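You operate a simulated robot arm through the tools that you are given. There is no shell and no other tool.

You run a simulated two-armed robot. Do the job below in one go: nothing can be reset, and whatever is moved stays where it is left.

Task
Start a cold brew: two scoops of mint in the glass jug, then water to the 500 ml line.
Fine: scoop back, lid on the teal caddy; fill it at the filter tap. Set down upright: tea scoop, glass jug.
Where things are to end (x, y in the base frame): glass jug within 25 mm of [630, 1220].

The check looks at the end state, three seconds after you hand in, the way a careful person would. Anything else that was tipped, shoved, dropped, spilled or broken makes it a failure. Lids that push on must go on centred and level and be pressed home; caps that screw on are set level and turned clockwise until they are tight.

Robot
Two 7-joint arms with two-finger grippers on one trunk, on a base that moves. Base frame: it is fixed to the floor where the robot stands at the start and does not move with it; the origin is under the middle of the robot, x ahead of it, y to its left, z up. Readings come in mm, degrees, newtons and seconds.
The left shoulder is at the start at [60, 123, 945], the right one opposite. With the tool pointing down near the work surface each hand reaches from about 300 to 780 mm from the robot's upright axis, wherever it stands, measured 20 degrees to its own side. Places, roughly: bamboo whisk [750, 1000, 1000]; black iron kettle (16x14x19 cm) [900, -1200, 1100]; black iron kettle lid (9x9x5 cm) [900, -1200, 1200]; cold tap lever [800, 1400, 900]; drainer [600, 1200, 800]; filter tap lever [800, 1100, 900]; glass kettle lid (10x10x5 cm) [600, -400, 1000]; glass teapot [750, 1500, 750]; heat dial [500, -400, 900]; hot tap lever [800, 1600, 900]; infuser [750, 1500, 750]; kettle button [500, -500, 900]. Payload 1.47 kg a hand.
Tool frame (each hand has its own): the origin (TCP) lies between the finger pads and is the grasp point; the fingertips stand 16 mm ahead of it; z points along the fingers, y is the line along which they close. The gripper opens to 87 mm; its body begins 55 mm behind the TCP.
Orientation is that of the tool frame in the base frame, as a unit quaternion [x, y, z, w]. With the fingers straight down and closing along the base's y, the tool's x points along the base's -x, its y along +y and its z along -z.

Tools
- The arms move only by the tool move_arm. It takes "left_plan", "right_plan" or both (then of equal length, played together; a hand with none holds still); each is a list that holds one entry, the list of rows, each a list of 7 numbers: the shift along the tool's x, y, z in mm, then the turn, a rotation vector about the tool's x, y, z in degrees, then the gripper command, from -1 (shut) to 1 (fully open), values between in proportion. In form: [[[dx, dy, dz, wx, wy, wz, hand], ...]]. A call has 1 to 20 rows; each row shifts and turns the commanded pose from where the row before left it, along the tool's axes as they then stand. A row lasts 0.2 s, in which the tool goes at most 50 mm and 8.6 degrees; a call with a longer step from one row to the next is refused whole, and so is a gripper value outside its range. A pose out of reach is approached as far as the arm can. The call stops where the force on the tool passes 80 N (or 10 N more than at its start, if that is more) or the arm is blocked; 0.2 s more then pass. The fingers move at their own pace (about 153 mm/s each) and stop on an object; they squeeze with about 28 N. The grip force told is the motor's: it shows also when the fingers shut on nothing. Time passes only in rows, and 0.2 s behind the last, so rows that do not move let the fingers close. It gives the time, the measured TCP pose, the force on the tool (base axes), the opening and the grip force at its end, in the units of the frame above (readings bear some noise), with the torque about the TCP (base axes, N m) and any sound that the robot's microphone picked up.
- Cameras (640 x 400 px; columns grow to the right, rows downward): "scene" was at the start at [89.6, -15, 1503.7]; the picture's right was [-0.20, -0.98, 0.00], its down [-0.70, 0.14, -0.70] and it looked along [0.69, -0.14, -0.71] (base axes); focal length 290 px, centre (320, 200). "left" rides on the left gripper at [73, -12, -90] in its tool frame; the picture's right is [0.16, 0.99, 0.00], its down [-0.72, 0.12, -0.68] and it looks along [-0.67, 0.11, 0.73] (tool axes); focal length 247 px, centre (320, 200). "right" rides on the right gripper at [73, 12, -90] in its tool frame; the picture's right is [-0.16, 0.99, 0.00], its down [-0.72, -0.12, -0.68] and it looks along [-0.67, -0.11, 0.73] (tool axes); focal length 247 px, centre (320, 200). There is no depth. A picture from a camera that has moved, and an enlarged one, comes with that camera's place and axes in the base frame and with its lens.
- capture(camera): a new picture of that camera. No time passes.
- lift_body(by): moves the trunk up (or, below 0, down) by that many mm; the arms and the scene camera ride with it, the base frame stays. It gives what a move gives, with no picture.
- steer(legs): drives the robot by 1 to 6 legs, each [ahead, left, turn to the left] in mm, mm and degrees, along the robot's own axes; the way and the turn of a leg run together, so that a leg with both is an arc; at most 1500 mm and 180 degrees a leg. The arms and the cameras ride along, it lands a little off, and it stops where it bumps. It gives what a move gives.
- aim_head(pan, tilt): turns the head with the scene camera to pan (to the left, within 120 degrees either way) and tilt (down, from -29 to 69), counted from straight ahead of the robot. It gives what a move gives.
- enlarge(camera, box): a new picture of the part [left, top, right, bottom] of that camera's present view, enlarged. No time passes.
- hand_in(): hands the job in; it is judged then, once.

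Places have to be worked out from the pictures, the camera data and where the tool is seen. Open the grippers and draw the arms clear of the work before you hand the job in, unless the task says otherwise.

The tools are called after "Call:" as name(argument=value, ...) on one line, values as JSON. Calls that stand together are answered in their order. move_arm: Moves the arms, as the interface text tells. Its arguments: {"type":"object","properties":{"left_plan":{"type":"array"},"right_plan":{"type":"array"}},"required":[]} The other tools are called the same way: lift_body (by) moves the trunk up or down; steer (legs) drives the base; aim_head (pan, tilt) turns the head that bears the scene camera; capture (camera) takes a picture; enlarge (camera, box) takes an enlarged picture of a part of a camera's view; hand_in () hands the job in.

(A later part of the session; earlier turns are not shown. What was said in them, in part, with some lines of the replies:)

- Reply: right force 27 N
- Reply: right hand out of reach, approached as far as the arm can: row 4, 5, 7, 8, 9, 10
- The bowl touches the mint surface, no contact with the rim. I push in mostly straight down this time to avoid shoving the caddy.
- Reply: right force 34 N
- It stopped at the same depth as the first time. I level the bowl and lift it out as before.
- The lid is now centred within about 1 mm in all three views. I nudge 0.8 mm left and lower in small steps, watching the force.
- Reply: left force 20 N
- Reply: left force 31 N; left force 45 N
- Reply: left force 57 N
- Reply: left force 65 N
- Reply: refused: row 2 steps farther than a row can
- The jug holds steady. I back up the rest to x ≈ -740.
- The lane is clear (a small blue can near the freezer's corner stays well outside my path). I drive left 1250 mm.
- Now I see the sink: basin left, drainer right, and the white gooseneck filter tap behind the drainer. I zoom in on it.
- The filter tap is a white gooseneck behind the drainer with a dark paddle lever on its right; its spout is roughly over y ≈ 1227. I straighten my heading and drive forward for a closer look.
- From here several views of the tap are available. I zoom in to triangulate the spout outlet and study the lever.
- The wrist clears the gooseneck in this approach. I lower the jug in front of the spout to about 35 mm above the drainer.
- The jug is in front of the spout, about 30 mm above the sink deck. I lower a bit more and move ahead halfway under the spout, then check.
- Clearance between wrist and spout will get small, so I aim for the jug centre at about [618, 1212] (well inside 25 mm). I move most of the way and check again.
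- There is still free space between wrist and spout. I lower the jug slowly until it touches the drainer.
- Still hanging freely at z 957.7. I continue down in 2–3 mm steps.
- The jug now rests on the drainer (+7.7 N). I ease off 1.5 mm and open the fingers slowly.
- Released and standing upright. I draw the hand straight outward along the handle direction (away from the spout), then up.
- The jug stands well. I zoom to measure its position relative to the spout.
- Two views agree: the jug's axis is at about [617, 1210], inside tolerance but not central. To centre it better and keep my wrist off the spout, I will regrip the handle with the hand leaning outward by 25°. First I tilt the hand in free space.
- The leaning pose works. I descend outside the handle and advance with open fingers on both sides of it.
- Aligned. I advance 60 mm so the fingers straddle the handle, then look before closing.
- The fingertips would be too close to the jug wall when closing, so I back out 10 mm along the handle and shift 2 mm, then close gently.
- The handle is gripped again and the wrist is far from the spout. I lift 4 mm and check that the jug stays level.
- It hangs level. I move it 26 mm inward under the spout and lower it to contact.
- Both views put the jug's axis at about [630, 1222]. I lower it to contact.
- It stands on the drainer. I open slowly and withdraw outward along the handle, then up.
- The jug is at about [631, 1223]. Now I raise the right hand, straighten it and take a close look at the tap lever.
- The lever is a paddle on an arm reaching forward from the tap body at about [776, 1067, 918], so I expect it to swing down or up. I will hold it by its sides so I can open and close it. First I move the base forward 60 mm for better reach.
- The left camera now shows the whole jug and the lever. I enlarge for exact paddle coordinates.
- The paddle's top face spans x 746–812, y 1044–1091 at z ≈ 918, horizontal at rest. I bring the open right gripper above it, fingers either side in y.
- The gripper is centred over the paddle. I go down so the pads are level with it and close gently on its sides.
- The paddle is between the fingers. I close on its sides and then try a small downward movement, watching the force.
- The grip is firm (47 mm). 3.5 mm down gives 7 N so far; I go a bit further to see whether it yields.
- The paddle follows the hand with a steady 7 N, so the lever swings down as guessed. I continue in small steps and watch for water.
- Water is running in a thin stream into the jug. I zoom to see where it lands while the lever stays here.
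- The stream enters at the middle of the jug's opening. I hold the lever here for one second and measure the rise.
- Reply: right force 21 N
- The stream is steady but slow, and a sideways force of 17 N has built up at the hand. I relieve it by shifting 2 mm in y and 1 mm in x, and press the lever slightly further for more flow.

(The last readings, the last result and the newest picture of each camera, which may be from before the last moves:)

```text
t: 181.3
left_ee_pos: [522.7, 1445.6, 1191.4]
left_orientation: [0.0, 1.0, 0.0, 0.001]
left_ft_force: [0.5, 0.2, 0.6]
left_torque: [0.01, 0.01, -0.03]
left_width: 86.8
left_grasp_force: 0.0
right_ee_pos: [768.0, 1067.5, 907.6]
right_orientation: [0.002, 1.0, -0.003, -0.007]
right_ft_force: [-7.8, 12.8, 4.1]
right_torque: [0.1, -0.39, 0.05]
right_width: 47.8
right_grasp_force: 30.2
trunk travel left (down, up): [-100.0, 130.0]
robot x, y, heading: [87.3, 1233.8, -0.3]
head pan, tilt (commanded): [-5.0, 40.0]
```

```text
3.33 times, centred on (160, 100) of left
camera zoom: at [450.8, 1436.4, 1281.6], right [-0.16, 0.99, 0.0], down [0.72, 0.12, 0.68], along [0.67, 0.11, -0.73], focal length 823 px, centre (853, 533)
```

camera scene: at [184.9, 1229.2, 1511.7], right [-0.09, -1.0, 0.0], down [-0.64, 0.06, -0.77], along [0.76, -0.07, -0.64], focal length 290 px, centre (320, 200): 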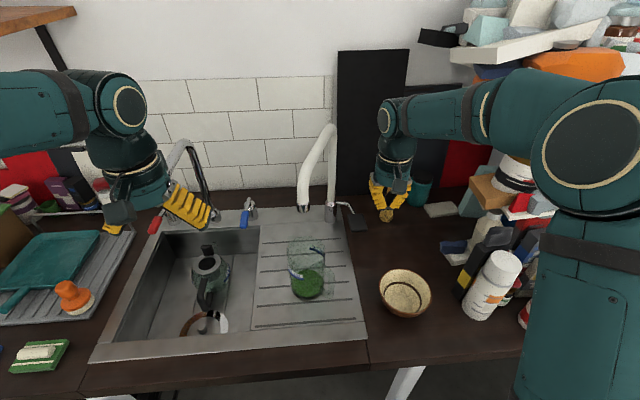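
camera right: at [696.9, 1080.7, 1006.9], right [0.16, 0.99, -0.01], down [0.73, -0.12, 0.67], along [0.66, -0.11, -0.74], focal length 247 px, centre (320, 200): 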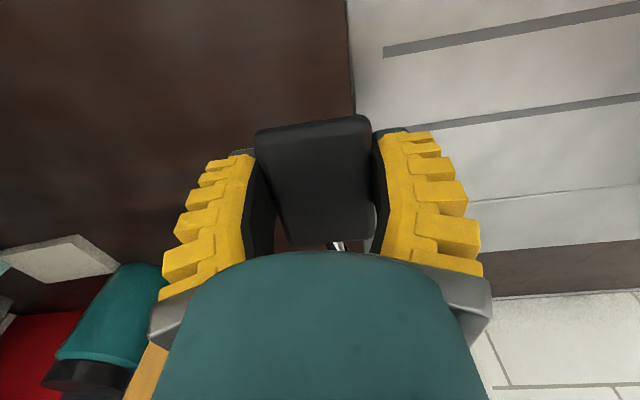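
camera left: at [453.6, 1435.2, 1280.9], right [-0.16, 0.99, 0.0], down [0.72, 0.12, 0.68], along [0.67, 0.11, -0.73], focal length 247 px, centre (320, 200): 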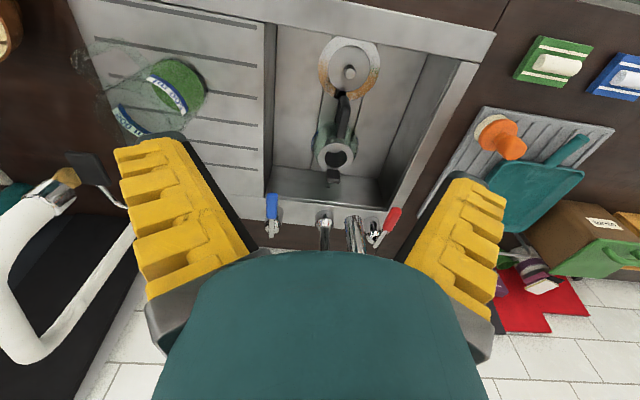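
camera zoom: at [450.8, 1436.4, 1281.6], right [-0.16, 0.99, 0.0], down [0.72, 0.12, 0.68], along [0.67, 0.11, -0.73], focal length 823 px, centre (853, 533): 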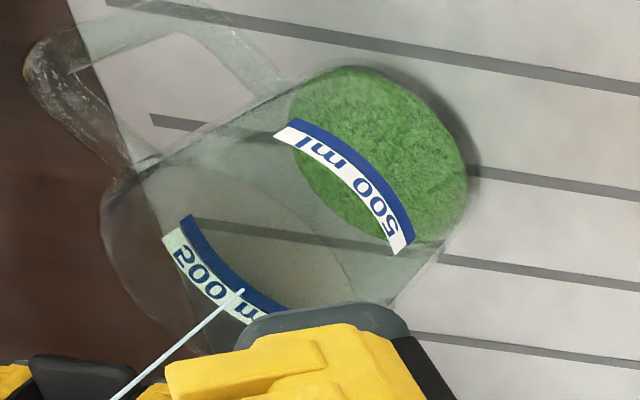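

Flow continues slowly. I open the lever a little more.

Call:
move_arm(right_plan=[[[0.3, 0.8, 2, 0, 0, 0, -0.2], [0, 0.7, 2, 0, 0, 0, -0.2], [0, 0, 2, 0, 0, 0, -0.2], [0, 0, 0, 0, 0, 0, -0.2], [0, 0, 0, 0, 0, 0, -0.2]]])

Call:
enlarge(camera="scene", box=[290, 200, 370, 300])

Call:
enlarge(camera="left", box=[80, 40, 240, 160])

```text
t: 182.6
left_ee_pos: [523.9, 1445.7, 1191.2]
left_orientation: [-0.001, 1.0, -0.001, 0.002]
left_ft_force: [0.4, -0.3, -0.5]
left_torque: [0.02, 0.03, 0.02]
left_width: 86.8
left_grasp_force: 0.1
right_ee_pos: [769.3, 1069.6, 901.2]
right_orientation: [0.004, 1.0, -0.003, -0.005]
right_ft_force: [-1.0, -1.4, 7.6]
right_torque: [0.03, -0.64, 0.08]
right_width: 48.0
right_grasp_force: 29.8
trunk travel left (down, up): [-100.0, 130.0]
robot x, y, heading: [89.7, 1236.7, 0.1]
head pan, tilt (commanded): [-5.0, 40.0]
```

```text
4.00 times, centred on (330, 250) of scene
camera zoom: at [182.1, 1229.2, 1511.9], right [-0.09, -1.0, 0.0], down [-0.64, 0.06, -0.77], along [0.76, -0.07, -0.64], focal length 1161 px, centre (280, 0)
```

zoom: 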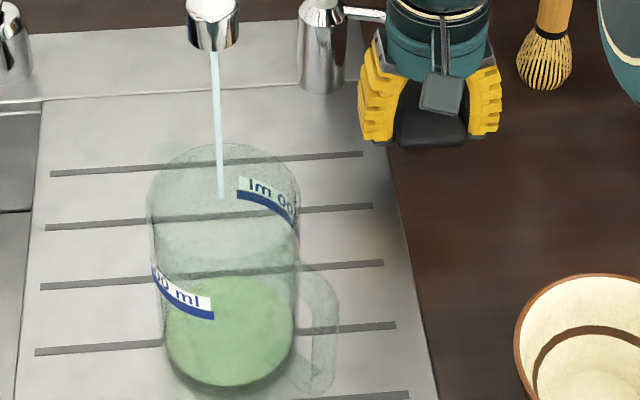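

```text
3.33 times, centred on (160, 100) of left
camera zoom: at [451.3, 1435.1, 1281.7], right [-0.16, 0.99, 0.0], down [0.72, 0.12, 0.68], along [0.67, 0.11, -0.73], focal length 823 px, centre (853, 533)
```

zoom: 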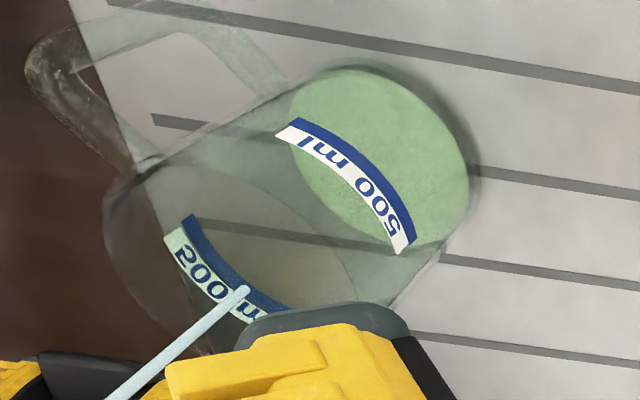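

Now the flow is stronger and a pale water surface covers the mint. I hold for about a second to calibrate the rate.

Call:
move_arm(right_plan=[[[0, 0, 0, 0, 0, 0, -0.2], [0, 0, 0, 0, 0, 0, -0.2], [0, 0, 0, 0, 0, 0, -0.2], [0, 0, 0, 0, 0, 0, -0.2]]])

Call:
enlarge(camera="scene", box=[290, 200, 370, 300])

Call:
enlarge(camera="left", box=[80, 40, 240, 160])

```text
t: 183.6
left_ee_pos: [523.8, 1445.0, 1191.4]
left_orientation: [-0.001, 1.0, 0.0, 0.0]
left_ft_force: [0.1, 0.2, 0.7]
left_torque: [-0.01, 0.0, 0.02]
left_width: 87.0
left_grasp_force: 0.1
right_ee_pos: [770.1, 1068.6, 901.9]
right_orientation: [0.003, 1.0, -0.002, -0.006]
right_ft_force: [2.0, -6.6, 7.6]
right_torque: [-0.03, -0.6, 0.1]
right_width: 48.1
right_grasp_force: 29.6
trunk travel left (down, up): [-100.0, 130.0]
robot x, y, heading: [90.0, 1234.3, -0.1]
head pan, tilt (commanded): [-5.0, 40.0]
```

```text
4.00 times, centred on (330, 250) of scene
camera zoom: at [182.3, 1228.7, 1511.9], right [-0.09, -1.0, 0.0], down [-0.64, 0.06, -0.77], along [0.76, -0.07, -0.64], focal length 1161 px, centre (280, 0)
```

zoom: 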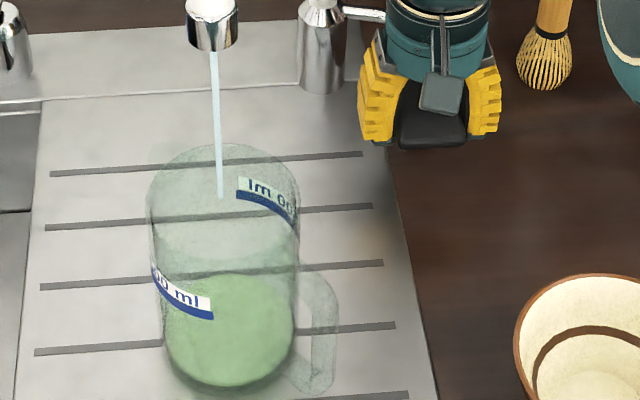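

```text
3.33 times, centred on (160, 100) of left
camera zoom: at [451.5, 1434.7, 1281.7], right [-0.16, 0.99, 0.0], down [0.72, 0.12, 0.68], along [0.67, 0.11, -0.73], focal length 823 px, centre (853, 533)
```

zoom: 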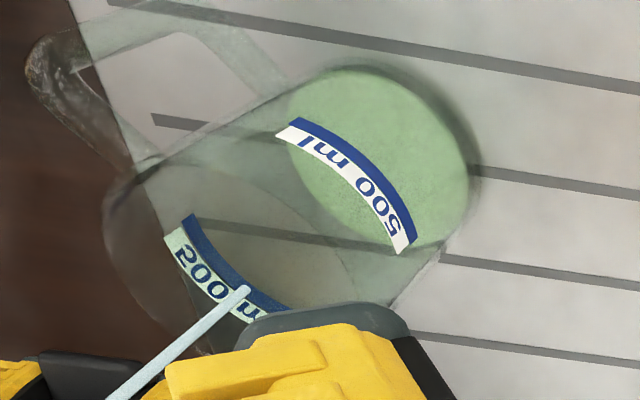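

The rise is slow (about 1–2 mm/s). I open the lever further for a faster fill and run two seconds.

Call:
move_arm(right_plan=[[[-0.3, -0.6, 2, 0, 0, 0, -0.2], [-0.3, 0, 2, 0, 0, 0, -0.2], [-0.3, 0, 2, 0, 0, 0, -0.2], [0, 0, 0, 0, 0, 0, -0.2], [0, 0, 0, 0, 0, 0, -0.2], [0, 0, 0, 0, 0, 0, -0.2], [0, 0, 0, 0, 0, 0, -0.2], [0, 0, 0, 0, 0, 0, -0.2], [0, 0, 0, 0, 0, 0, -0.2]]])

Call:
enlarge(camera="scene", box=[290, 200, 370, 300])

Call:
enlarge(camera="left", box=[80, 40, 240, 160])

```text
t: 185.6
left_ee_pos: [524.5, 1444.2, 1190.8]
left_orientation: [-0.001, 1.0, 0.0, 0.0]
left_ft_force: [0.6, -1.0, 0.0]
left_torque: [0.05, 0.01, -0.03]
left_width: 87.1
left_grasp_force: 0.0
right_ee_pos: [770.4, 1067.7, 895.6]
right_orientation: [0.002, 1.0, -0.003, -0.006]
right_ft_force: [5.2, -7.2, 8.4]
right_torque: [-0.03, -0.57, 0.11]
right_width: 47.7
right_grasp_force: 30.1
trunk travel left (down, up): [-100.0, 130.0]
robot x, y, heading: [89.2, 1236.3, 0.3]
head pan, tilt (commanded): [-5.0, 40.0]
```

```text
4.00 times, centred on (330, 250) of scene
camera zoom: at [182.7, 1228.6, 1511.9], right [-0.09, -1.0, 0.0], down [-0.64, 0.06, -0.77], along [0.76, -0.07, -0.64], focal length 1161 px, centre (280, 0)
```

zoom: 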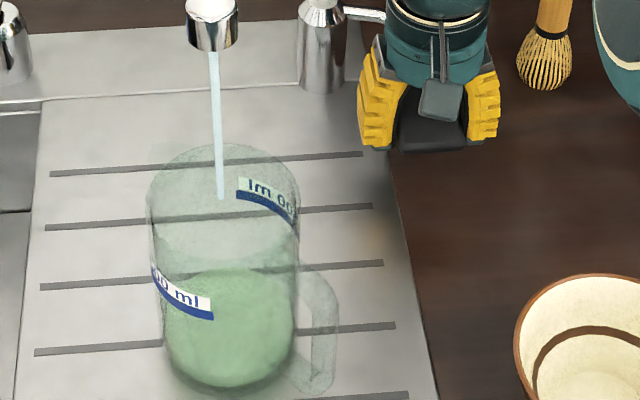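

```text
3.33 times, centred on (160, 100) of left
camera zoom: at [451.8, 1434.7, 1281.6], right [-0.16, 0.99, 0.0], down [0.72, 0.12, 0.68], along [0.67, 0.11, -0.73], focal length 823 px, centre (853, 533)
```

zoom: 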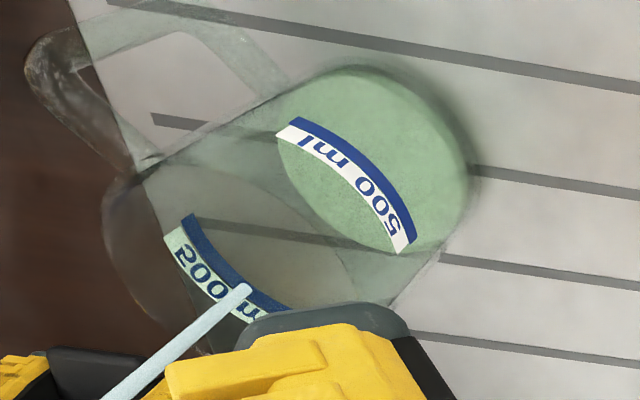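

About 3.5 mm/s now (surface ≈ z 862, target ≈ 935). I keep this opening and run in timed portions.

Call:
move_arm(right_plan=[[[0, -0.4, 0, 0, 0, 0, -0.2], [0, 0, 0, 0, 0, 0, -0.2], [0, 0, 0, 0, 0, 0, -0.2], [0, 0, 0, 0, 0, 0, -0.2], [0, 0, 0, 0, 0, 0, -0.2], [0, 0, 0, 0, 0, 0, -0.2], [0, 0, 0, 0, 0, 0, -0.2], [0, 0, 0, 0, 0, 0, -0.2], [0, 0, 0, 0, 0, 0, -0.2], [0, 0, 0, 0, 0, 0, -0.2], [0, 0, 0, 0, 0, 0, -0.2], [0, 0, 0, 0, 0, 0, -0.2], [0, 0, 0, 0, 0, 0, -0.2], [0, 0, 0, 0, 0, 0, -0.2], [0, 0, 0, 0, 0, 0, -0.2], [0, 0, 0, 0, 0, 0, -0.2], [0, 0, 0, 0, 0, 0, -0.2], [0, 0, 0, 0, 0, 0, -0.2], [0, 0, 0, 0, 0, 0, -0.2]]])

Call:
enlarge(camera="scene", box=[290, 200, 370, 300])

Call:
enlarge(camera="left", box=[80, 40, 240, 160])

```text
t: 189.6
left_ee_pos: [523.8, 1444.9, 1191.1]
left_orientation: [0.0, 1.0, 0.0, 0.001]
left_ft_force: [0.8, 0.4, 0.3]
left_torque: [0.04, 0.01, 0.04]
left_width: 86.9
left_grasp_force: 0.0
right_ee_pos: [769.7, 1067.9, 895.7]
right_orientation: [0.002, 1.0, -0.002, -0.006]
right_ft_force: [0.0, -7.2, 1.6]
right_torque: [-0.06, -0.11, 0.1]
right_width: 47.7
right_grasp_force: 29.5
trunk travel left (down, up): [-100.0, 130.0]
robot x, y, heading: [88.3, 1233.6, -0.0]
head pan, tilt (commanded): [-5.0, 40.0]
```

```text
4.00 times, centred on (330, 250) of scene
camera zoom: at [182.6, 1228.5, 1511.8], right [-0.09, -1.0, 0.0], down [-0.64, 0.06, -0.77], along [0.76, -0.07, -0.64], focal length 1161 px, centre (280, 0)
```

zoom: 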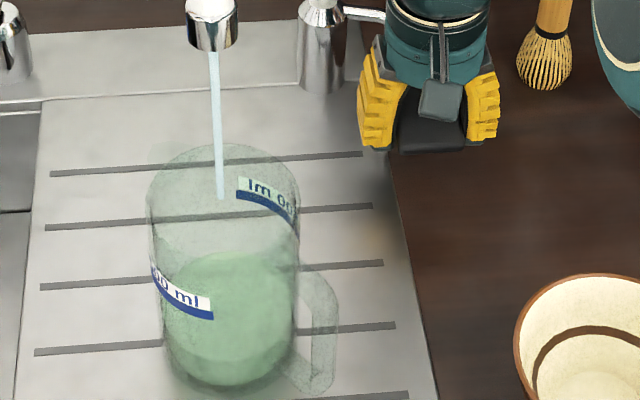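

```text
3.33 times, centred on (160, 100) of left
camera zoom: at [451.6, 1434.6, 1281.7], right [-0.16, 0.99, 0.0], down [0.72, 0.12, 0.68], along [0.67, 0.11, -0.73], focal length 823 px, centre (853, 533)
```

zoom: 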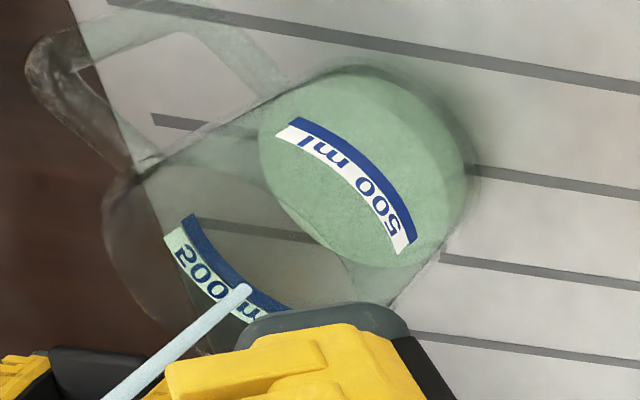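

Surface now about z 881, rising ≈ 4.7 mm/s. Another 4 seconds.

Call:
move_arm(right_plan=[[[0, -0.4, 0, 0, 0, 0, -0.2], [0, 0, 0, 0, 0, 0, -0.2], [0, 0, 0, 0, 0, 0, -0.2], [0, 0, 0, 0, 0, 0, -0.2], [0, 0, 0, 0, 0, 0, -0.2], [0, 0, 0, 0, 0, 0, -0.2], [0, 0, 0, 0, 0, 0, -0.2], [0, 0, 0, 0, 0, 0, -0.2], [0, 0, 0, 0, 0, 0, -0.2], [0, 0, 0, 0, 0, 0, -0.2], [0, 0, 0, 0, 0, 0, -0.2], [0, 0, 0, 0, 0, 0, -0.2], [0, 0, 0, 0, 0, 0, -0.2], [0, 0, 0, 0, 0, 0, -0.2], [0, 0, 0, 0, 0, 0, -0.2], [0, 0, 0, 0, 0, 0, -0.2], [0, 0, 0, 0, 0, 0, -0.2], [0, 0, 0, 0, 0, 0, -0.2], [0, 0, 0, 0, 0, 0, -0.2]]])

Call:
enlarge(camera="scene", box=[290, 200, 370, 300])

Call:
enlarge(camera="left", box=[80, 40, 240, 160])

```text
t: 193.6
left_ee_pos: [523.2, 1444.2, 1192.0]
left_orientation: [-0.001, 1.0, 0.0, 0.0]
left_ft_force: [0.9, -0.1, 1.5]
left_torque: [0.02, -0.03, 0.01]
left_width: 86.8
left_grasp_force: 0.0
right_ee_pos: [769.9, 1068.8, 894.8]
right_orientation: [0.002, 1.0, -0.002, -0.005]
right_ft_force: [1.7, -7.7, 2.5]
right_torque: [-0.01, -0.13, 0.1]
right_width: 47.7
right_grasp_force: 30.0
trunk travel left (down, up): [-100.0, 130.0]
robot x, y, heading: [89.3, 1235.6, 0.1]
head pan, tilt (commanded): [-5.0, 40.0]
```

```text
4.00 times, centred on (330, 250) of scene
camera zoom: at [182.8, 1228.5, 1511.8], right [-0.09, -1.0, 0.0], down [-0.64, 0.06, -0.77], along [0.76, -0.07, -0.64], focal length 1161 px, centre (280, 0)
```

zoom: 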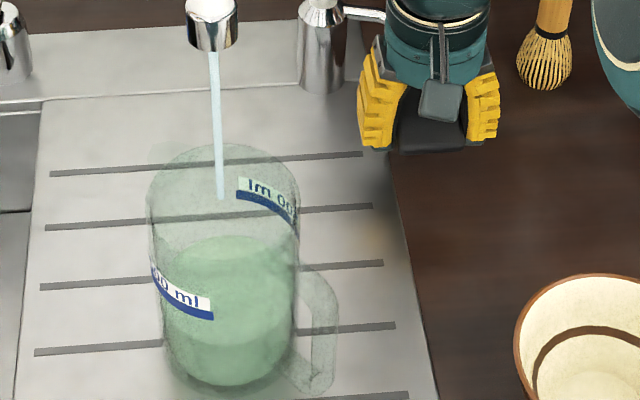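

```text
3.33 times, centred on (160, 100) of left
camera zoom: at [451.9, 1434.6, 1281.6], right [-0.16, 0.99, 0.0], down [0.72, 0.12, 0.68], along [0.67, 0.11, -0.73], focal length 823 px, centre (853, 533)
```

zoom: 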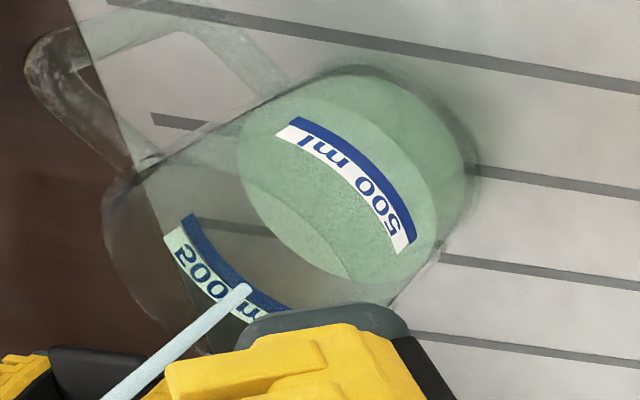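

Surface about z 895. I zoom on the label to determine the height of the 500 ml line precisely.

Call:
enlarge(camera="scene", box=[318, 240, 378, 300])

Call:
enlarge(camera="scene", box=[320, 230, 370, 290])

Call:
enlarge(camera="left", box=[110, 50, 200, 130])

```text
6.67 times, centred on (348, 270) of scene
camera zoom: at [182.8, 1228.5, 1511.8], right [-0.09, -1.0, 0.0], down [-0.64, 0.06, -0.77], along [0.76, -0.07, -0.64], focal length 1934 px, centre (133, -267)
```

zoom: 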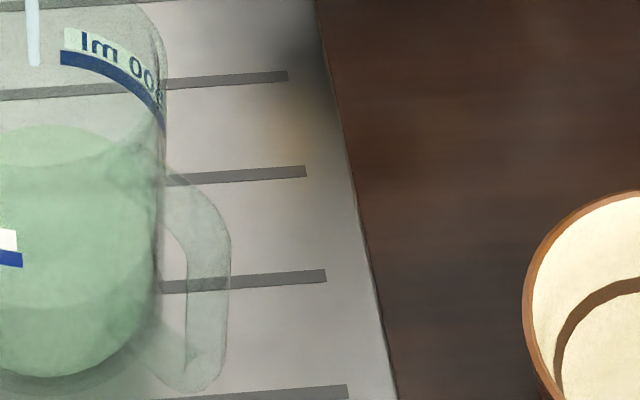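

```text
6.67 times, centred on (345, 260) of scene
camera zoom: at [182.8, 1228.5, 1511.8], right [-0.09, -1.0, 0.0], down [-0.64, 0.06, -0.77], along [0.76, -0.07, -0.64], focal length 1934 px, centre (153, -200)
```

zoom: 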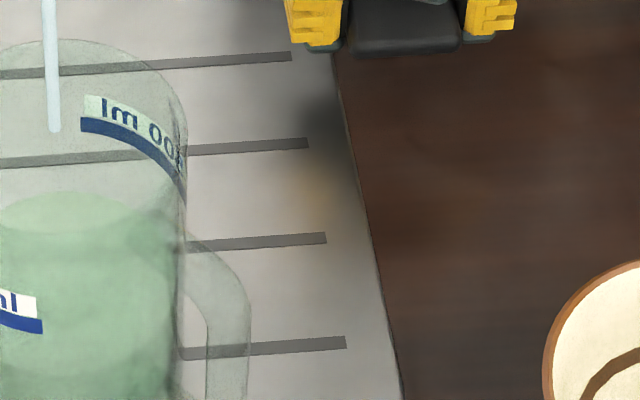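

```text
5.00 times, centred on (155, 90) of left
camera zoom: at [451.9, 1434.6, 1281.6], right [-0.16, 0.99, 0.0], down [0.72, 0.12, 0.68], along [0.67, 0.11, -0.73], focal length 1235 px, centre (1145, 750)
```

zoom: 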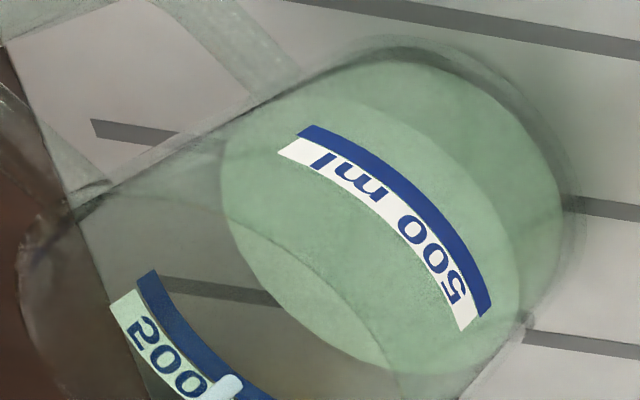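

By both views the blue 500 ml line spans about z 929–938, so I aim for a surface at ≈ 934. Another 4 seconds at this opening.

Call:
move_arm(right_plan=[[[0, -0.4, 0, 0, 0, 0, -0.2], [0, 0, 0, 0, 0, 0, -0.2], [0, 0, 0, 0, 0, 0, -0.2], [0, 0, 0, 0, 0, 0, -0.2], [0, 0, 0, 0, 0, 0, -0.2], [0, 0, 0, 0, 0, 0, -0.2], [0, 0, 0, 0, 0, 0, -0.2], [0, 0, 0, 0, 0, 0, -0.2], [0, 0, 0, 0, 0, 0, -0.2], [0, 0, 0, 0, 0, 0, -0.2], [0, 0, 0, 0, 0, 0, -0.2], [0, 0, 0, 0, 0, 0, -0.2], [0, 0, 0, 0, 0, 0, -0.2], [0, 0, 0, 0, 0, 0, -0.2], [0, 0, 0, 0, 0, 0, -0.2], [0, 0, 0, 0, 0, 0, -0.2], [0, 0, 0, 0, 0, 0, -0.2], [0, 0, 0, 0, 0, 0, -0.2], [0, 0, 0, 0, 0, 0, -0.2]]])

Call:
enlarge(camera="scene", box=[270, 210, 350, 300])

Call:
enlarge(camera="left", box=[110, 50, 200, 130])

```text
t: 197.6
left_ee_pos: [523.3, 1444.9, 1191.8]
left_orientation: [0.0, 1.0, 0.0, 0.0]
left_ft_force: [0.3, 0.0, 0.8]
left_torque: [0.04, 0.03, 0.0]
left_width: 86.8
left_grasp_force: 0.1
right_ee_pos: [769.4, 1068.7, 895.5]
right_orientation: [0.003, 1.0, -0.003, -0.007]
right_ft_force: [-6.0, -2.5, 0.3]
right_torque: [0.01, 0.08, 0.11]
right_width: 47.7
right_grasp_force: 30.4
trunk travel left (down, up): [-100.0, 130.0]
robot x, y, heading: [88.9, 1236.6, 0.2]
head pan, tilt (commanded): [-5.0, 40.0]
```

```text
4.44 times, centred on (310, 255) of scene
camera zoom: at [182.3, 1228.9, 1511.9], right [-0.09, -1.0, 0.0], down [-0.64, 0.06, -0.77], along [0.76, -0.07, -0.64], focal length 1290 px, centre (364, -44)
```

zoom: 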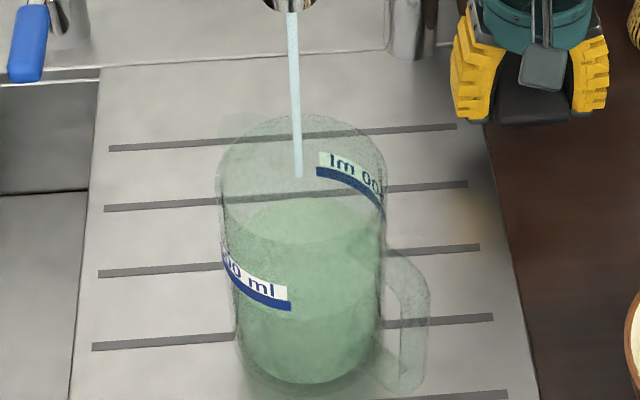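

```text
5.00 times, centred on (155, 90) of left
camera zoom: at [451.4, 1435.0, 1281.7], right [-0.16, 0.99, 0.0], down [0.72, 0.12, 0.68], along [0.67, 0.11, -0.73], focal length 1235 px, centre (1145, 750)
```

zoom: 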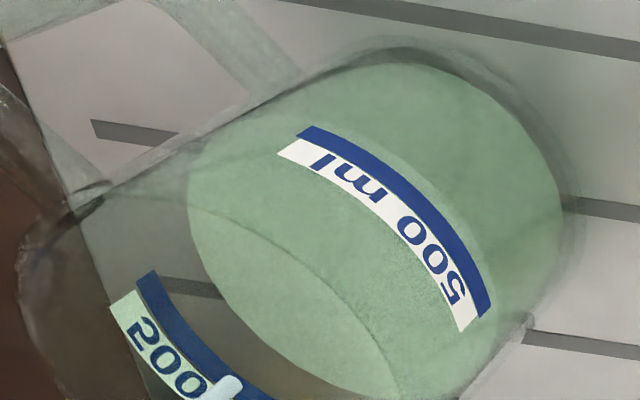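

Surface ≈ z 916, about 18 mm below the line. I run 1.6 s more, then start throttling.

Call:
move_arm(right_plan=[[[0.2, 0, 0, 0, 0, 0, -0.2], [0, 0, 0, 0, 0, 0, -0.2], [0, 0, 0, 0, 0, 0, -0.2], [0, 0, 0, 0, 0, 0, -0.2], [0, 0, 0, 0, 0, 0, -0.2], [0, 0, -2, 0, 0, 0, -0.2], [0, 0, -2, 0, 0, 0, -0.2], [0, 0, -2, 0, 0, 0, -0.2], [0, 0, -2, 0, 0, 0, -0.2]]])

Call:
enlarge(camera="scene", box=[270, 210, 350, 300])

Call:
enlarge(camera="left", box=[110, 50, 200, 130])

```text
t: 199.6
left_ee_pos: [524.6, 1445.8, 1191.5]
left_orientation: [-0.001, 1.0, 0.0, 0.0]
left_ft_force: [-0.1, -0.3, -0.6]
left_torque: [0.0, -0.04, 0.0]
left_width: 87.1
left_grasp_force: 0.2
right_ee_pos: [770.1, 1068.6, 902.0]
right_orientation: [0.003, 1.0, -0.003, -0.006]
right_ft_force: [-4.4, 4.9, -5.4]
right_torque: [-0.02, 0.7, 0.06]
right_width: 47.3
right_grasp_force: 30.1
trunk travel left (down, up): [-100.0, 130.0]
robot x, y, heading: [88.8, 1233.2, -0.1]
head pan, tilt (commanded): [-5.0, 40.0]
```

```text
4.44 times, centred on (310, 255) of scene
camera zoom: at [183.2, 1229.7, 1511.8], right [-0.09, -1.0, 0.0], down [-0.64, 0.06, -0.77], along [0.76, -0.07, -0.64], focal length 1290 px, centre (364, -44)
```

zoom: 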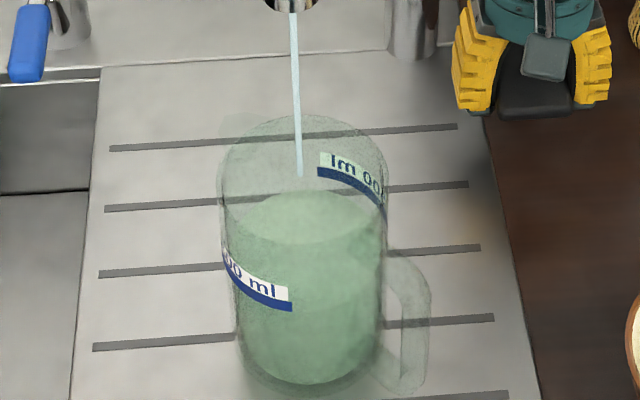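

```text
5.00 times, centred on (155, 90) of left
camera zoom: at [452.1, 1435.7, 1281.3], right [-0.16, 0.99, 0.0], down [0.72, 0.12, 0.68], along [0.67, 0.11, -0.73], focal length 1235 px, centre (1145, 750)
```

zoom: 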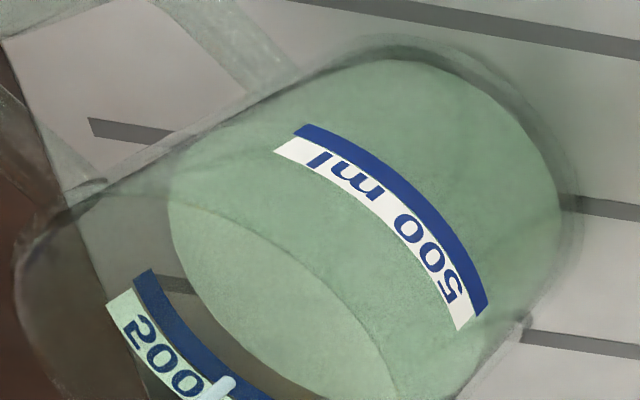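

Surface ≈ z 927 with the flow reduced. I let it trickle 2 seconds more and check.

Call:
move_arm(right_plan=[[[0, 0, 0, 0, 0, 0, -0.2], [0, 0, 0, 0, 0, 0, -0.2], [0, 0, 0, 0, 0, 0, -0.2], [0, 0, 0, 0, 0, 0, -0.2], [0, 0, 0, 0, 0, 0, -0.2], [0, 0, 0, 0, 0, 0, -0.2], [0, 0, 0, 0, 0, 0, -0.2]]])

Call:
enlarge(camera="scene", box=[285, 215, 335, 275])

Call:
enlarge(camera="left", box=[110, 50, 200, 130])

```text
t: 201.2
left_ee_pos: [524.1, 1444.8, 1192.1]
left_orientation: [-0.001, 1.0, -0.001, 0.0]
left_ft_force: [0.3, 0.2, 0.7]
left_torque: [0.02, -0.01, 0.0]
left_width: 87.2
left_grasp_force: 0.0
right_ee_pos: [769.2, 1069.0, 902.7]
right_orientation: [0.001, 1.0, -0.003, -0.007]
right_ft_force: [-3.9, 6.1, -3.6]
right_torque: [0.02, 0.5, 0.11]
right_width: 47.4
right_grasp_force: 29.8
trunk travel left (down, up): [-100.0, 130.0]
robot x, y, heading: [86.8, 1232.2, 0.0]
head pan, tilt (commanded): [-5.0, 40.0]
```

```text
6.67 times, centred on (310, 245) of scene
camera zoom: at [183.0, 1229.9, 1511.8], right [-0.09, -1.0, 0.0], down [-0.64, 0.06, -0.77], along [0.76, -0.07, -0.64], focal length 1934 px, centre (387, -100)
```

zoom: 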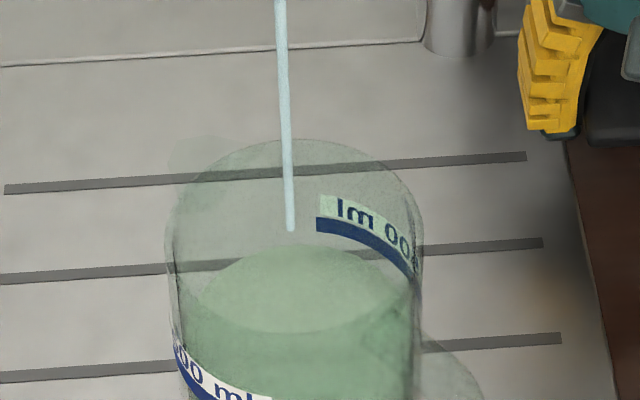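

```text
5.00 times, centred on (155, 90) of left
camera zoom: at [452.0, 1435.8, 1281.3], right [-0.16, 0.99, 0.0], down [0.72, 0.12, 0.68], along [0.67, 0.11, -0.73], focal length 1235 px, centre (1145, 750)
```

zoom: 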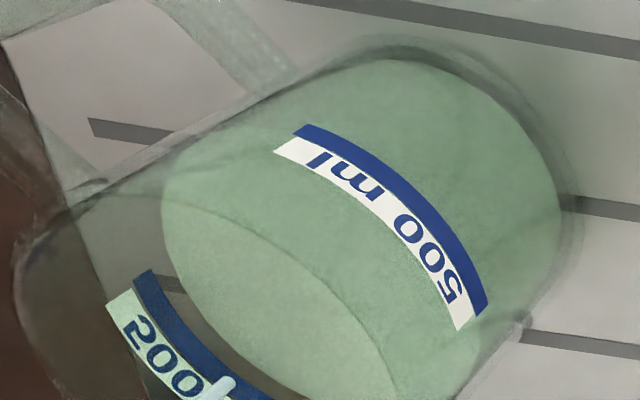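

The surface is still about 5 mm below the blue line's lower edge in the left view. I let it run 2.6 s more at this slow flow.

Call:
move_arm(right_plan=[[[0, 0, 1, 0, 0, 0, -0.2], [0, 0, 1, 0, 0, 0, -0.2], [0, 0, 0, 0, 0, 0, -0.2], [0, 0, 0, 0, 0, 0, -0.2], [0, 0, 0, 0, 0, 0, -0.2], [0, 0, 0, 0, 0, 0, -0.2], [0, 0, 0, 0, 0, 0, -0.2], [0, 0, 0, 0, 0, 0, -0.2], [0, 0, 0, 0, 0, 0, -0.2], [0, 0, 0, 0, 0, 0, -0.2], [0, 0, 0, 0, 0, 0, -0.2], [0, 0, 0, 0, 0, 0, -0.2]]])

Call:
enlarge(camera="scene", box=[285, 215, 335, 275])

Call:
enlarge(camera="left", box=[110, 50, 200, 130])

```text
t: 203.8
left_ee_pos: [522.5, 1445.6, 1191.2]
left_orientation: [-0.001, 1.0, 0.0, -0.001]
left_ft_force: [-0.1, 0.8, -0.3]
left_torque: [-0.02, -0.01, 0.0]
left_width: 87.0
left_grasp_force: 0.1
right_ee_pos: [770.7, 1069.3, 900.7]
right_orientation: [0.003, 1.0, -0.002, -0.005]
right_ft_force: [0.4, -1.6, 7.1]
right_torque: [-0.03, -0.61, 0.09]
right_width: 47.7
right_grasp_force: 29.8
trunk travel left (down, up): [-100.0, 130.0]
robot x, y, heading: [87.4, 1238.1, -0.1]
head pan, tilt (commanded): [-5.0, 40.0]
```

```text
6.67 times, centred on (310, 245) of scene
camera zoom: at [182.2, 1229.2, 1511.9], right [-0.09, -1.0, 0.0], down [-0.64, 0.06, -0.77], along [0.76, -0.07, -0.64], focal length 1934 px, centre (387, -100)
```

zoom: 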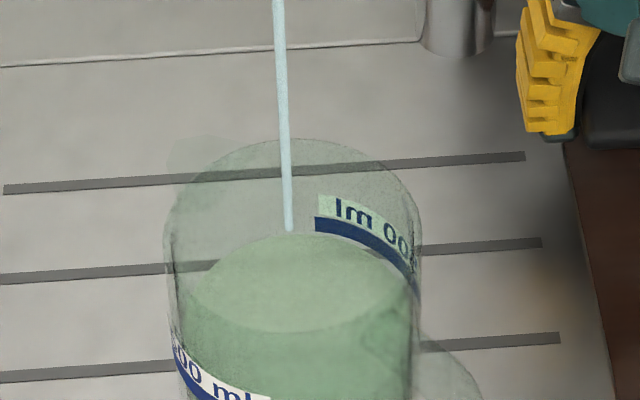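

```text
5.00 times, centred on (155, 90) of left
camera zoom: at [451.3, 1435.2, 1281.7], right [-0.16, 0.99, 0.0], down [0.72, 0.12, 0.68], along [0.67, 0.11, -0.73], focal length 1235 px, centre (1145, 750)
```

zoom: 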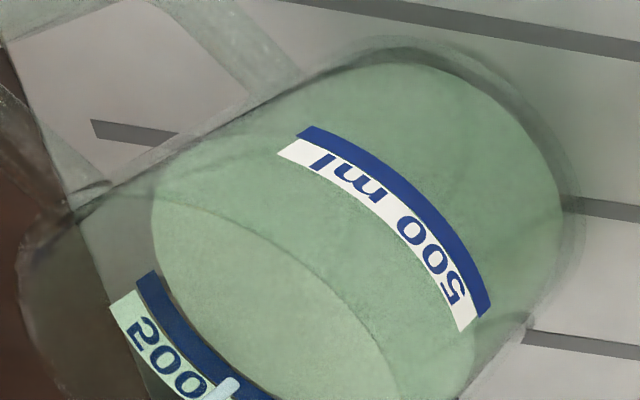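

The surface has just reached the blue line's lower edge. I let it run about one second more, then close the lever by raising it back.

Call:
move_arm(right_plan=[[[0, 0, 0, 0, 0, 0, -0.2], [0, 0, 0, 0, 0, 0, -0.2], [0, 0, 0, 0, 0, 0, -0.2], [0, 0, 0, 0, 0, 0, -0.2], [0, 0, -5, 0, 0, 0, -0.2], [0, 0, -5, 0, 0, 0, -0.2], [0, 0, -5, 0, 0, 0, -0.2], [0, 0, -4, 0, 0, 0, -0.2], [0, 0, 0, 0, 0, 0, -0.2]]])

Call:
enlarge(camera="scene", box=[285, 215, 335, 275])

Call:
enlarge(camera="left", box=[110, 50, 200, 130])

```text
t: 205.8
left_ee_pos: [524.7, 1445.2, 1190.5]
left_orientation: [0.0, 1.0, 0.0, 0.0]
left_ft_force: [-0.3, -0.5, 0.9]
left_torque: [0.02, 0.01, -0.01]
left_width: 87.1
left_grasp_force: 0.2
right_ee_pos: [769.7, 1068.5, 920.1]
right_orientation: [0.002, 1.0, -0.002, -0.007]
right_ft_force: [-4.7, 3.6, -6.1]
right_torque: [-0.02, 0.71, 0.13]
right_width: 46.9
right_grasp_force: 29.6
trunk travel left (down, up): [-100.0, 130.0]
robot x, y, heading: [89.7, 1233.9, -0.3]
head pan, tilt (commanded): [-5.0, 40.0]
```

```text
6.67 times, centred on (310, 245) of scene
camera zoom: at [183.1, 1229.5, 1511.8], right [-0.09, -1.0, 0.0], down [-0.64, 0.06, -0.77], along [0.76, -0.07, -0.64], focal length 1934 px, centre (387, -100)
```

zoom: 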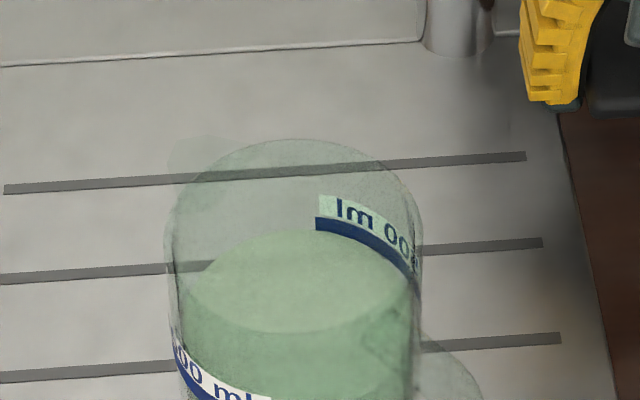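

```text
5.00 times, centred on (155, 90) of left
camera zoom: at [452.1, 1435.5, 1281.4], right [-0.16, 0.99, 0.0], down [0.72, 0.12, 0.68], along [0.67, 0.11, -0.73], focal length 1235 px, centre (1145, 750)
```

zoom: 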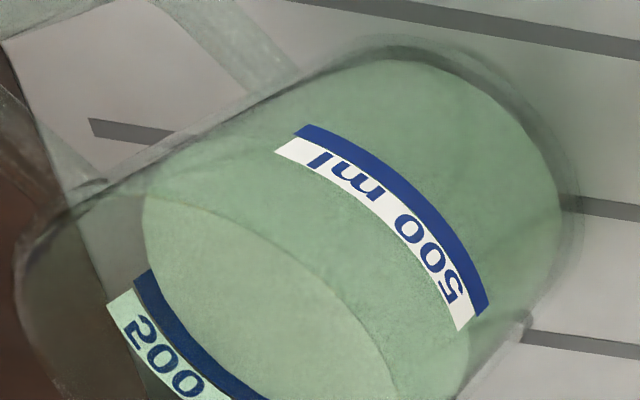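

The water has stopped with the surface inside the blue line. I zoom further to judge how far into the line it is.

Call:
enlarge(camera="left", box=[120, 90, 170, 130])

Call:
enlarge(camera="scene", box=[300, 228, 330, 258])

Call:
enlarge(camera="scene", box=[290, 250, 320, 285])

```text
10.00 times, centred on (145, 110) of left
camera zoom: at [452.1, 1435.5, 1281.4], right [-0.16, 0.99, 0.0], down [0.72, 0.12, 0.68], along [0.67, 0.11, -0.73], focal length 2470 px, centre (2070, 1100)
```

zoom: 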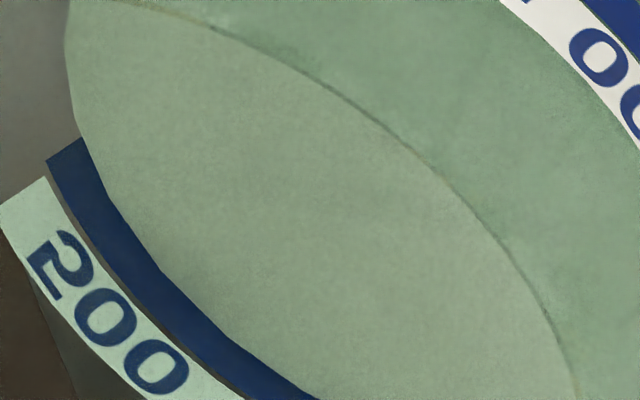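

```text
13.33 times, centred on (315, 243) of scene
camera zoom: at [183.1, 1229.5, 1511.8], right [-0.09, -1.0, 0.0], down [-0.64, 0.06, -0.77], along [0.76, -0.07, -0.64], focal length 3869 px, centre (387, -373)
```

zoom: 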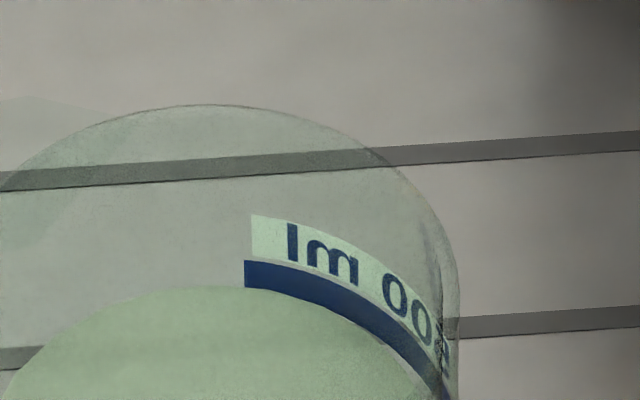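

```text
11.43 times, centred on (305, 268) of scene
camera zoom: at [183.1, 1229.5, 1511.8], right [-0.09, -1.0, 0.0], down [-0.64, 0.06, -0.77], along [0.76, -0.07, -0.64], focal length 3316 px, centre (491, -571)
```

zoom: 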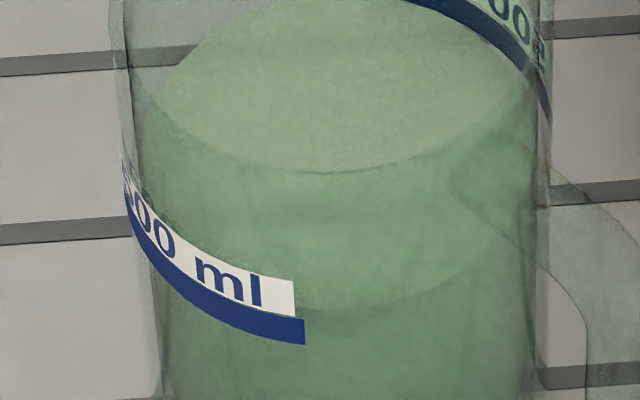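

Averaging the near- and far-wall views (wall-thickness parallax cancels), the surface lies about 1 mm above the middle of the blue line – that is right. I bring the lever fully back to its original height to be sure the tap is closed.

Call:
move_arm(right_plan=[[[0, 0, -2, 0, 0, 0, -0.2], [0, 0, -2, 0, 0, 0, -0.2], [0, 0, 0, 0, 0, 0, -0.2]]])

Call:
enlarge(camera="scene", box=[280, 150, 400, 290])

```text
t: 206.6
left_ee_pos: [526.1, 1446.0, 1192.0]
left_orientation: [-0.001, 1.0, 0.0, 0.0]
left_ft_force: [0.0, -0.1, -0.3]
left_torque: [-0.03, -0.01, 0.01]
left_width: 86.8
left_grasp_force: 0.0
right_ee_pos: [770.1, 1068.5, 921.7]
right_orientation: [0.003, 1.0, -0.002, -0.008]
right_ft_force: [-0.8, 3.9, -15.3]
right_torque: [-0.02, 0.37, 0.11]
right_width: 46.6
right_grasp_force: 30.6
trunk travel left (down, up): [-100.0, 130.0]
robot x, y, heading: [87.6, 1235.8, 0.2]
head pan, tilt (commanded): [-5.0, 40.0]
```

```text
2.86 times, centred on (340, 220) of scene
camera zoom: at [184.4, 1229.2, 1511.6], right [-0.09, -1.0, 0.0], down [-0.64, 0.06, -0.77], along [0.76, -0.07, -0.64], focal length 829 px, centre (263, 143)
```

zoom: 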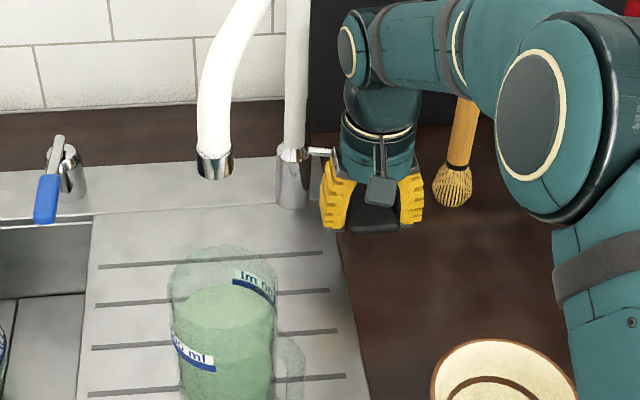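

The lever is at its closed stop and no water flows. I release the paddle and lift the hand away.

Call:
move_arm(right_plan=[[[0, 0, 0.8, 0, 0, 0, -0.2], [0, 0, 0, 0, 0, 0, 0.1], [0, 0, 0, 0, 0, 0, 0.4], [0, 0, 0, 0, 0, 0, 0.6], [0, 0, -10, 0, 0, 0, 0.6], [0, 0, -30, 0, 0, 0, 0.6], [0, 0, -40, 0, 0, 0, 0.6], [0, 0, -40, 0, 0, 0, 0.6], [0, 0, -40, 0, 0, 0, 0.6]]])

Call:
enlarge(camera="scene", box=[270, 140, 400, 290])

Call:
enlarge(camera="left", box=[20, 40, 240, 200])

```text
t: 208.6
left_ee_pos: [523.9, 1445.1, 1191.1]
left_orientation: [0.0, 1.0, 0.0, -0.001]
left_ft_force: [0.1, -0.5, -0.3]
left_torque: [-0.02, -0.04, 0.02]
left_width: 87.1
left_grasp_force: 0.1
right_ee_pos: [770.7, 1066.5, 1081.0]
right_orientation: [0.003, 1.0, -0.002, -0.005]
right_ft_force: [-0.1, -0.8, 0.3]
right_torque: [0.02, 0.0, 0.01]
right_width: 73.1
right_grasp_force: 2.0
trunk travel left (down, up): [-100.0, 130.0]
robot x, y, heading: [86.5, 1236.3, -0.2]
head pan, tilt (commanded): [-5.0, 40.0]
```

```text
2.67 times, centred on (335, 215) of scene
camera zoom: at [182.3, 1229.3, 1511.9], right [-0.09, -1.0, 0.0], down [-0.64, 0.06, -0.77], along [0.76, -0.07, -0.64], focal length 774 px, centre (280, 160)
```

zoom: 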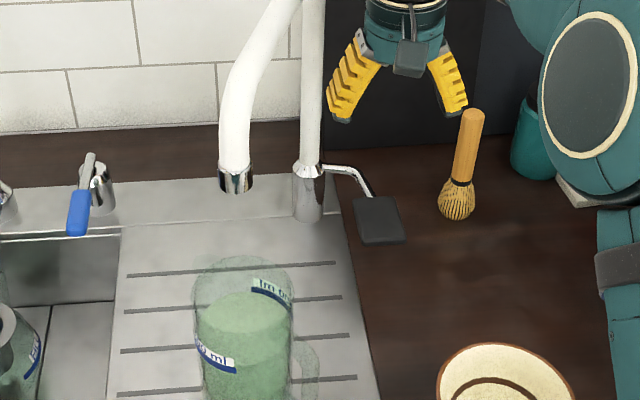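

```text
2.50 times, centred on (130, 120) of left
camera zoom: at [451.4, 1435.4, 1281.6], right [-0.16, 0.99, 0.0], down [0.72, 0.12, 0.68], along [0.67, 0.11, -0.73], focal length 617 px, centre (795, 400)
```

zoom: 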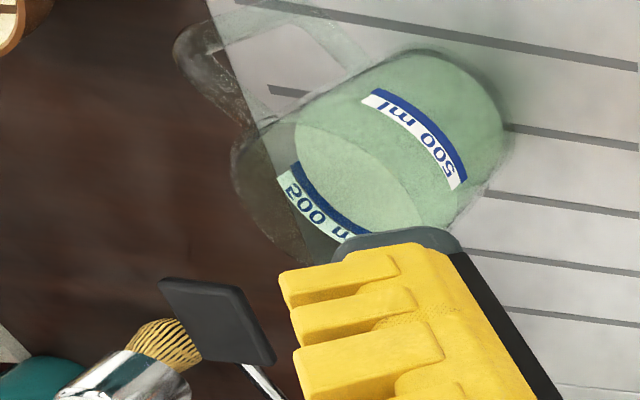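

The tap is closed, the lever is back, and the jug stands at the line. I withdraw the right hand clear of the work, with both grippers open.

Call:
move_arm(right_plan=[[[30, -8, -8, 0, 0, 0, 0.8], [38, -10, -8, 0, 0, 0, 1], [38, -10, -8, 0, 0, 0, 1], [38, -10, -8, 0, 0, 0, 1], [38, -10, -8, 0, 0, 0, 1], [38, -10, -8, 0, 0, 0, 1], [0, 0, 0, 0, 0, 0, 1]]], left_plan=[[[10, 0, -8, 0, 0, 0, 1], [10, 0, -8, 0, 0, 0, 1], [10, 0, -8, 0, 0, 0, 1], [10, 0, -5, 0, 0, 0, 1], [10, 0, 0, 0, 0, 0, 1], [10, 0, 0, 0, 0, 0, 1], [0, 0, 0, 0, 0, 0, 1]]])

Call:
steer(legs=[[-250, 0, 0]])

Call:
capture(camera="scene")

Call:
enlarge(camera="scene", box=[260, 120, 400, 260])

```text
t: 210.2
left_ee_pos: [465.9, 1444.6, 1219.8]
left_orientation: [0.0, 1.0, 0.0, 0.0]
left_ft_force: [0.0, 0.5, 0.5]
left_torque: [0.03, 0.01, 0.0]
left_width: 86.8
left_grasp_force: 0.0
right_ee_pos: [551.2, 1011.0, 1137.1]
right_orientation: [0.002, 1.0, -0.003, -0.007]
right_ft_force: [0.4, 1.2, 0.7]
right_torque: [0.0, 0.03, 0.03]
right_width: 87.0
right_grasp_force: 0.0
trunk travel left (down, up): [-100.0, 130.0]
robot x, y, heading: [87.0, 1233.9, 0.2]
head pan, tilt (commanded): [-5.0, 40.0]
```

```text
t: 211.9
left_ee_pos: [220.0, 1445.8, 1221.1]
left_orientation: [-0.003, 1.0, -0.001, 0.001]
left_ft_force: [-0.2, -0.4, 0.4]
left_torque: [0.01, -0.03, 0.0]
left_width: 87.3
left_grasp_force: 0.1
right_ee_pos: [308.5, 1012.2, 1138.0]
right_orientation: [0.0, 1.0, -0.002, -0.007]
right_ft_force: [-1.4, -0.2, -0.2]
right_torque: [0.01, -0.03, -0.01]
right_width: 86.7
right_grasp_force: 0.0
trunk travel left (down, up): [-100.0, 130.0]
robot x, y, heading: [-153.3, 1232.2, 0.4]
head pan, tilt (commanded): [-5.0, 40.0]
```

```text
taken
camera scene: at [-60.7, 1228.9, 1511.9], right [-0.08, -1.0, 0.0], down [-0.64, 0.05, -0.77], along [0.76, -0.06, -0.64], focal length 290 px, centre (320, 200)
```

scene: 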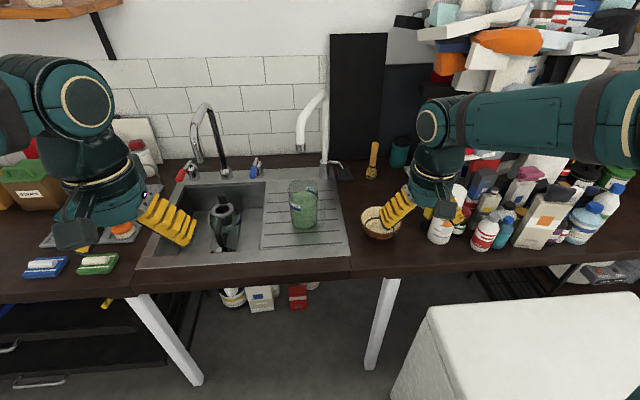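

```text
2.86 times, centred on (330, 190) of scene
camera zoom: at [-60.7, 1228.9, 1511.9], right [-0.08, -1.0, 0.0], down [-0.64, 0.05, -0.77], along [0.76, -0.06, -0.64], focal length 829 px, centre (291, 229)
```

zoom: 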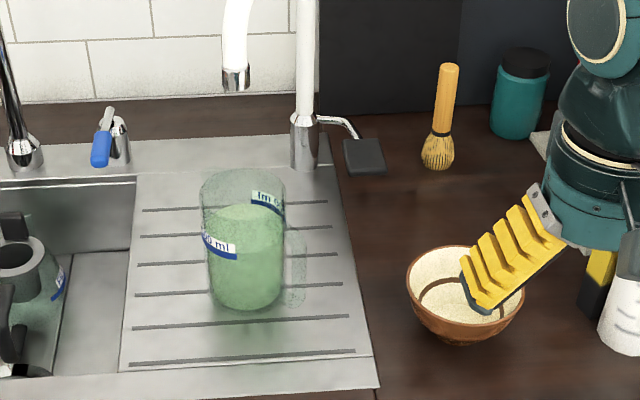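

Everything is in order. One last check of the water level from this flatter angle, and of the tea station to the right.

Call:
enlarge(camera="scene", box=[282, 170, 327, 235])

Call:
aim_head(pan=-62, tilt=22)

Call:
capture(camera="scene")

```text
6.15 times, centred on (304, 202) of scene
camera zoom: at [-60.7, 1228.9, 1511.9], right [-0.08, -1.0, 0.0], down [-0.64, 0.05, -0.77], along [0.76, -0.06, -0.64], focal length 1786 px, centre (415, 185)
```

zoom: 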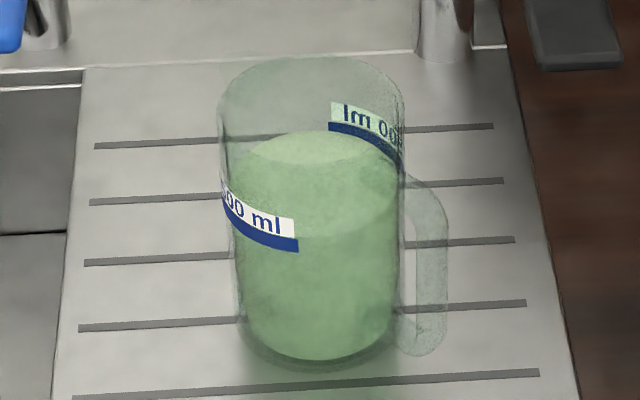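

```text
t: 213.2
left_ee_pos: [220.7, 1445.7, 1220.2]
left_orientation: [-0.003, 1.0, 0.0, -0.001]
left_ft_force: [0.2, 0.1, 0.8]
left_torque: [0.04, 0.01, -0.02]
left_width: 86.9
left_grasp_force: 0.0
right_ee_pos: [310.0, 1013.6, 1137.5]
right_orientation: [0.001, 1.0, -0.003, -0.006]
right_ft_force: [0.3, -0.2, 0.9]
right_torque: [0.01, 0.0, -0.04]
right_width: 87.0
right_grasp_force: 0.0
trunk travel left (down, up): [-100.0, 130.0]
robot x, y, heading: [-156.9, 1231.8, 0.4]
head pan, tilt (commanded): [-62.0, 22.0]
```

```text
taken
camera scene: at [-100.3, 1154.1, 1540.0], right [-0.88, -0.47, 0.0], down [-0.18, 0.33, -0.93], along [0.44, -0.82, -0.37], focal length 290 px, centre (320, 200)
```

scene: 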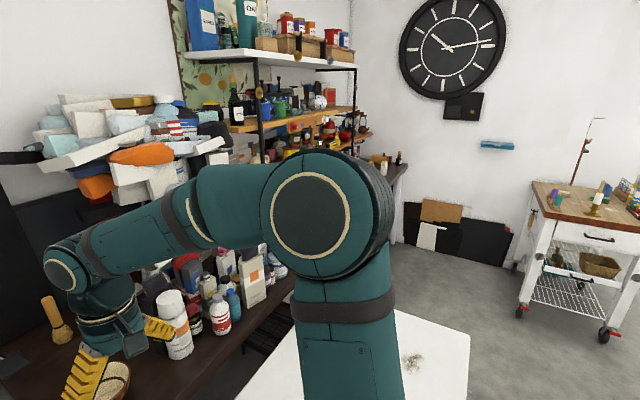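

The water stands in the blue 500 ml line from this angle too, the tap is off, both hands are empty, open and clear of the work. I hand the job in.

Call:
hand_in()

```text
The job is handed in.
```

I've handed the job in: the cold brew is made up and the jug is standing on the drainer under the filter tap.

- **Mint:** two full scoops went into the glass jug, and I saw no mint spilled on the counter.
- **Water:** filled at the filter tap. The surface sits inside the blue 500 ml line, about at its middle by my camera estimates. The lever is back at its closed stop and nothing is running.
- **Jug:** upright, with its centre at about [631, 1223], a few millimetres from the target.
- **Scoop:** emptied and set down upright within a few millimetres of where it first lay.
- **Teal caddy:** the lid is on, centred and level, and pressed down with about 65 N. It sits like the green tea caddy's lid. The caddy itself slid about 7 mm to the left during the first scoop, and I left it there.

Both grippers are open and empty, and the robot stands back from the sink. I could not see the tea station again after driving away, so its state is as I last saw it before the sink work.
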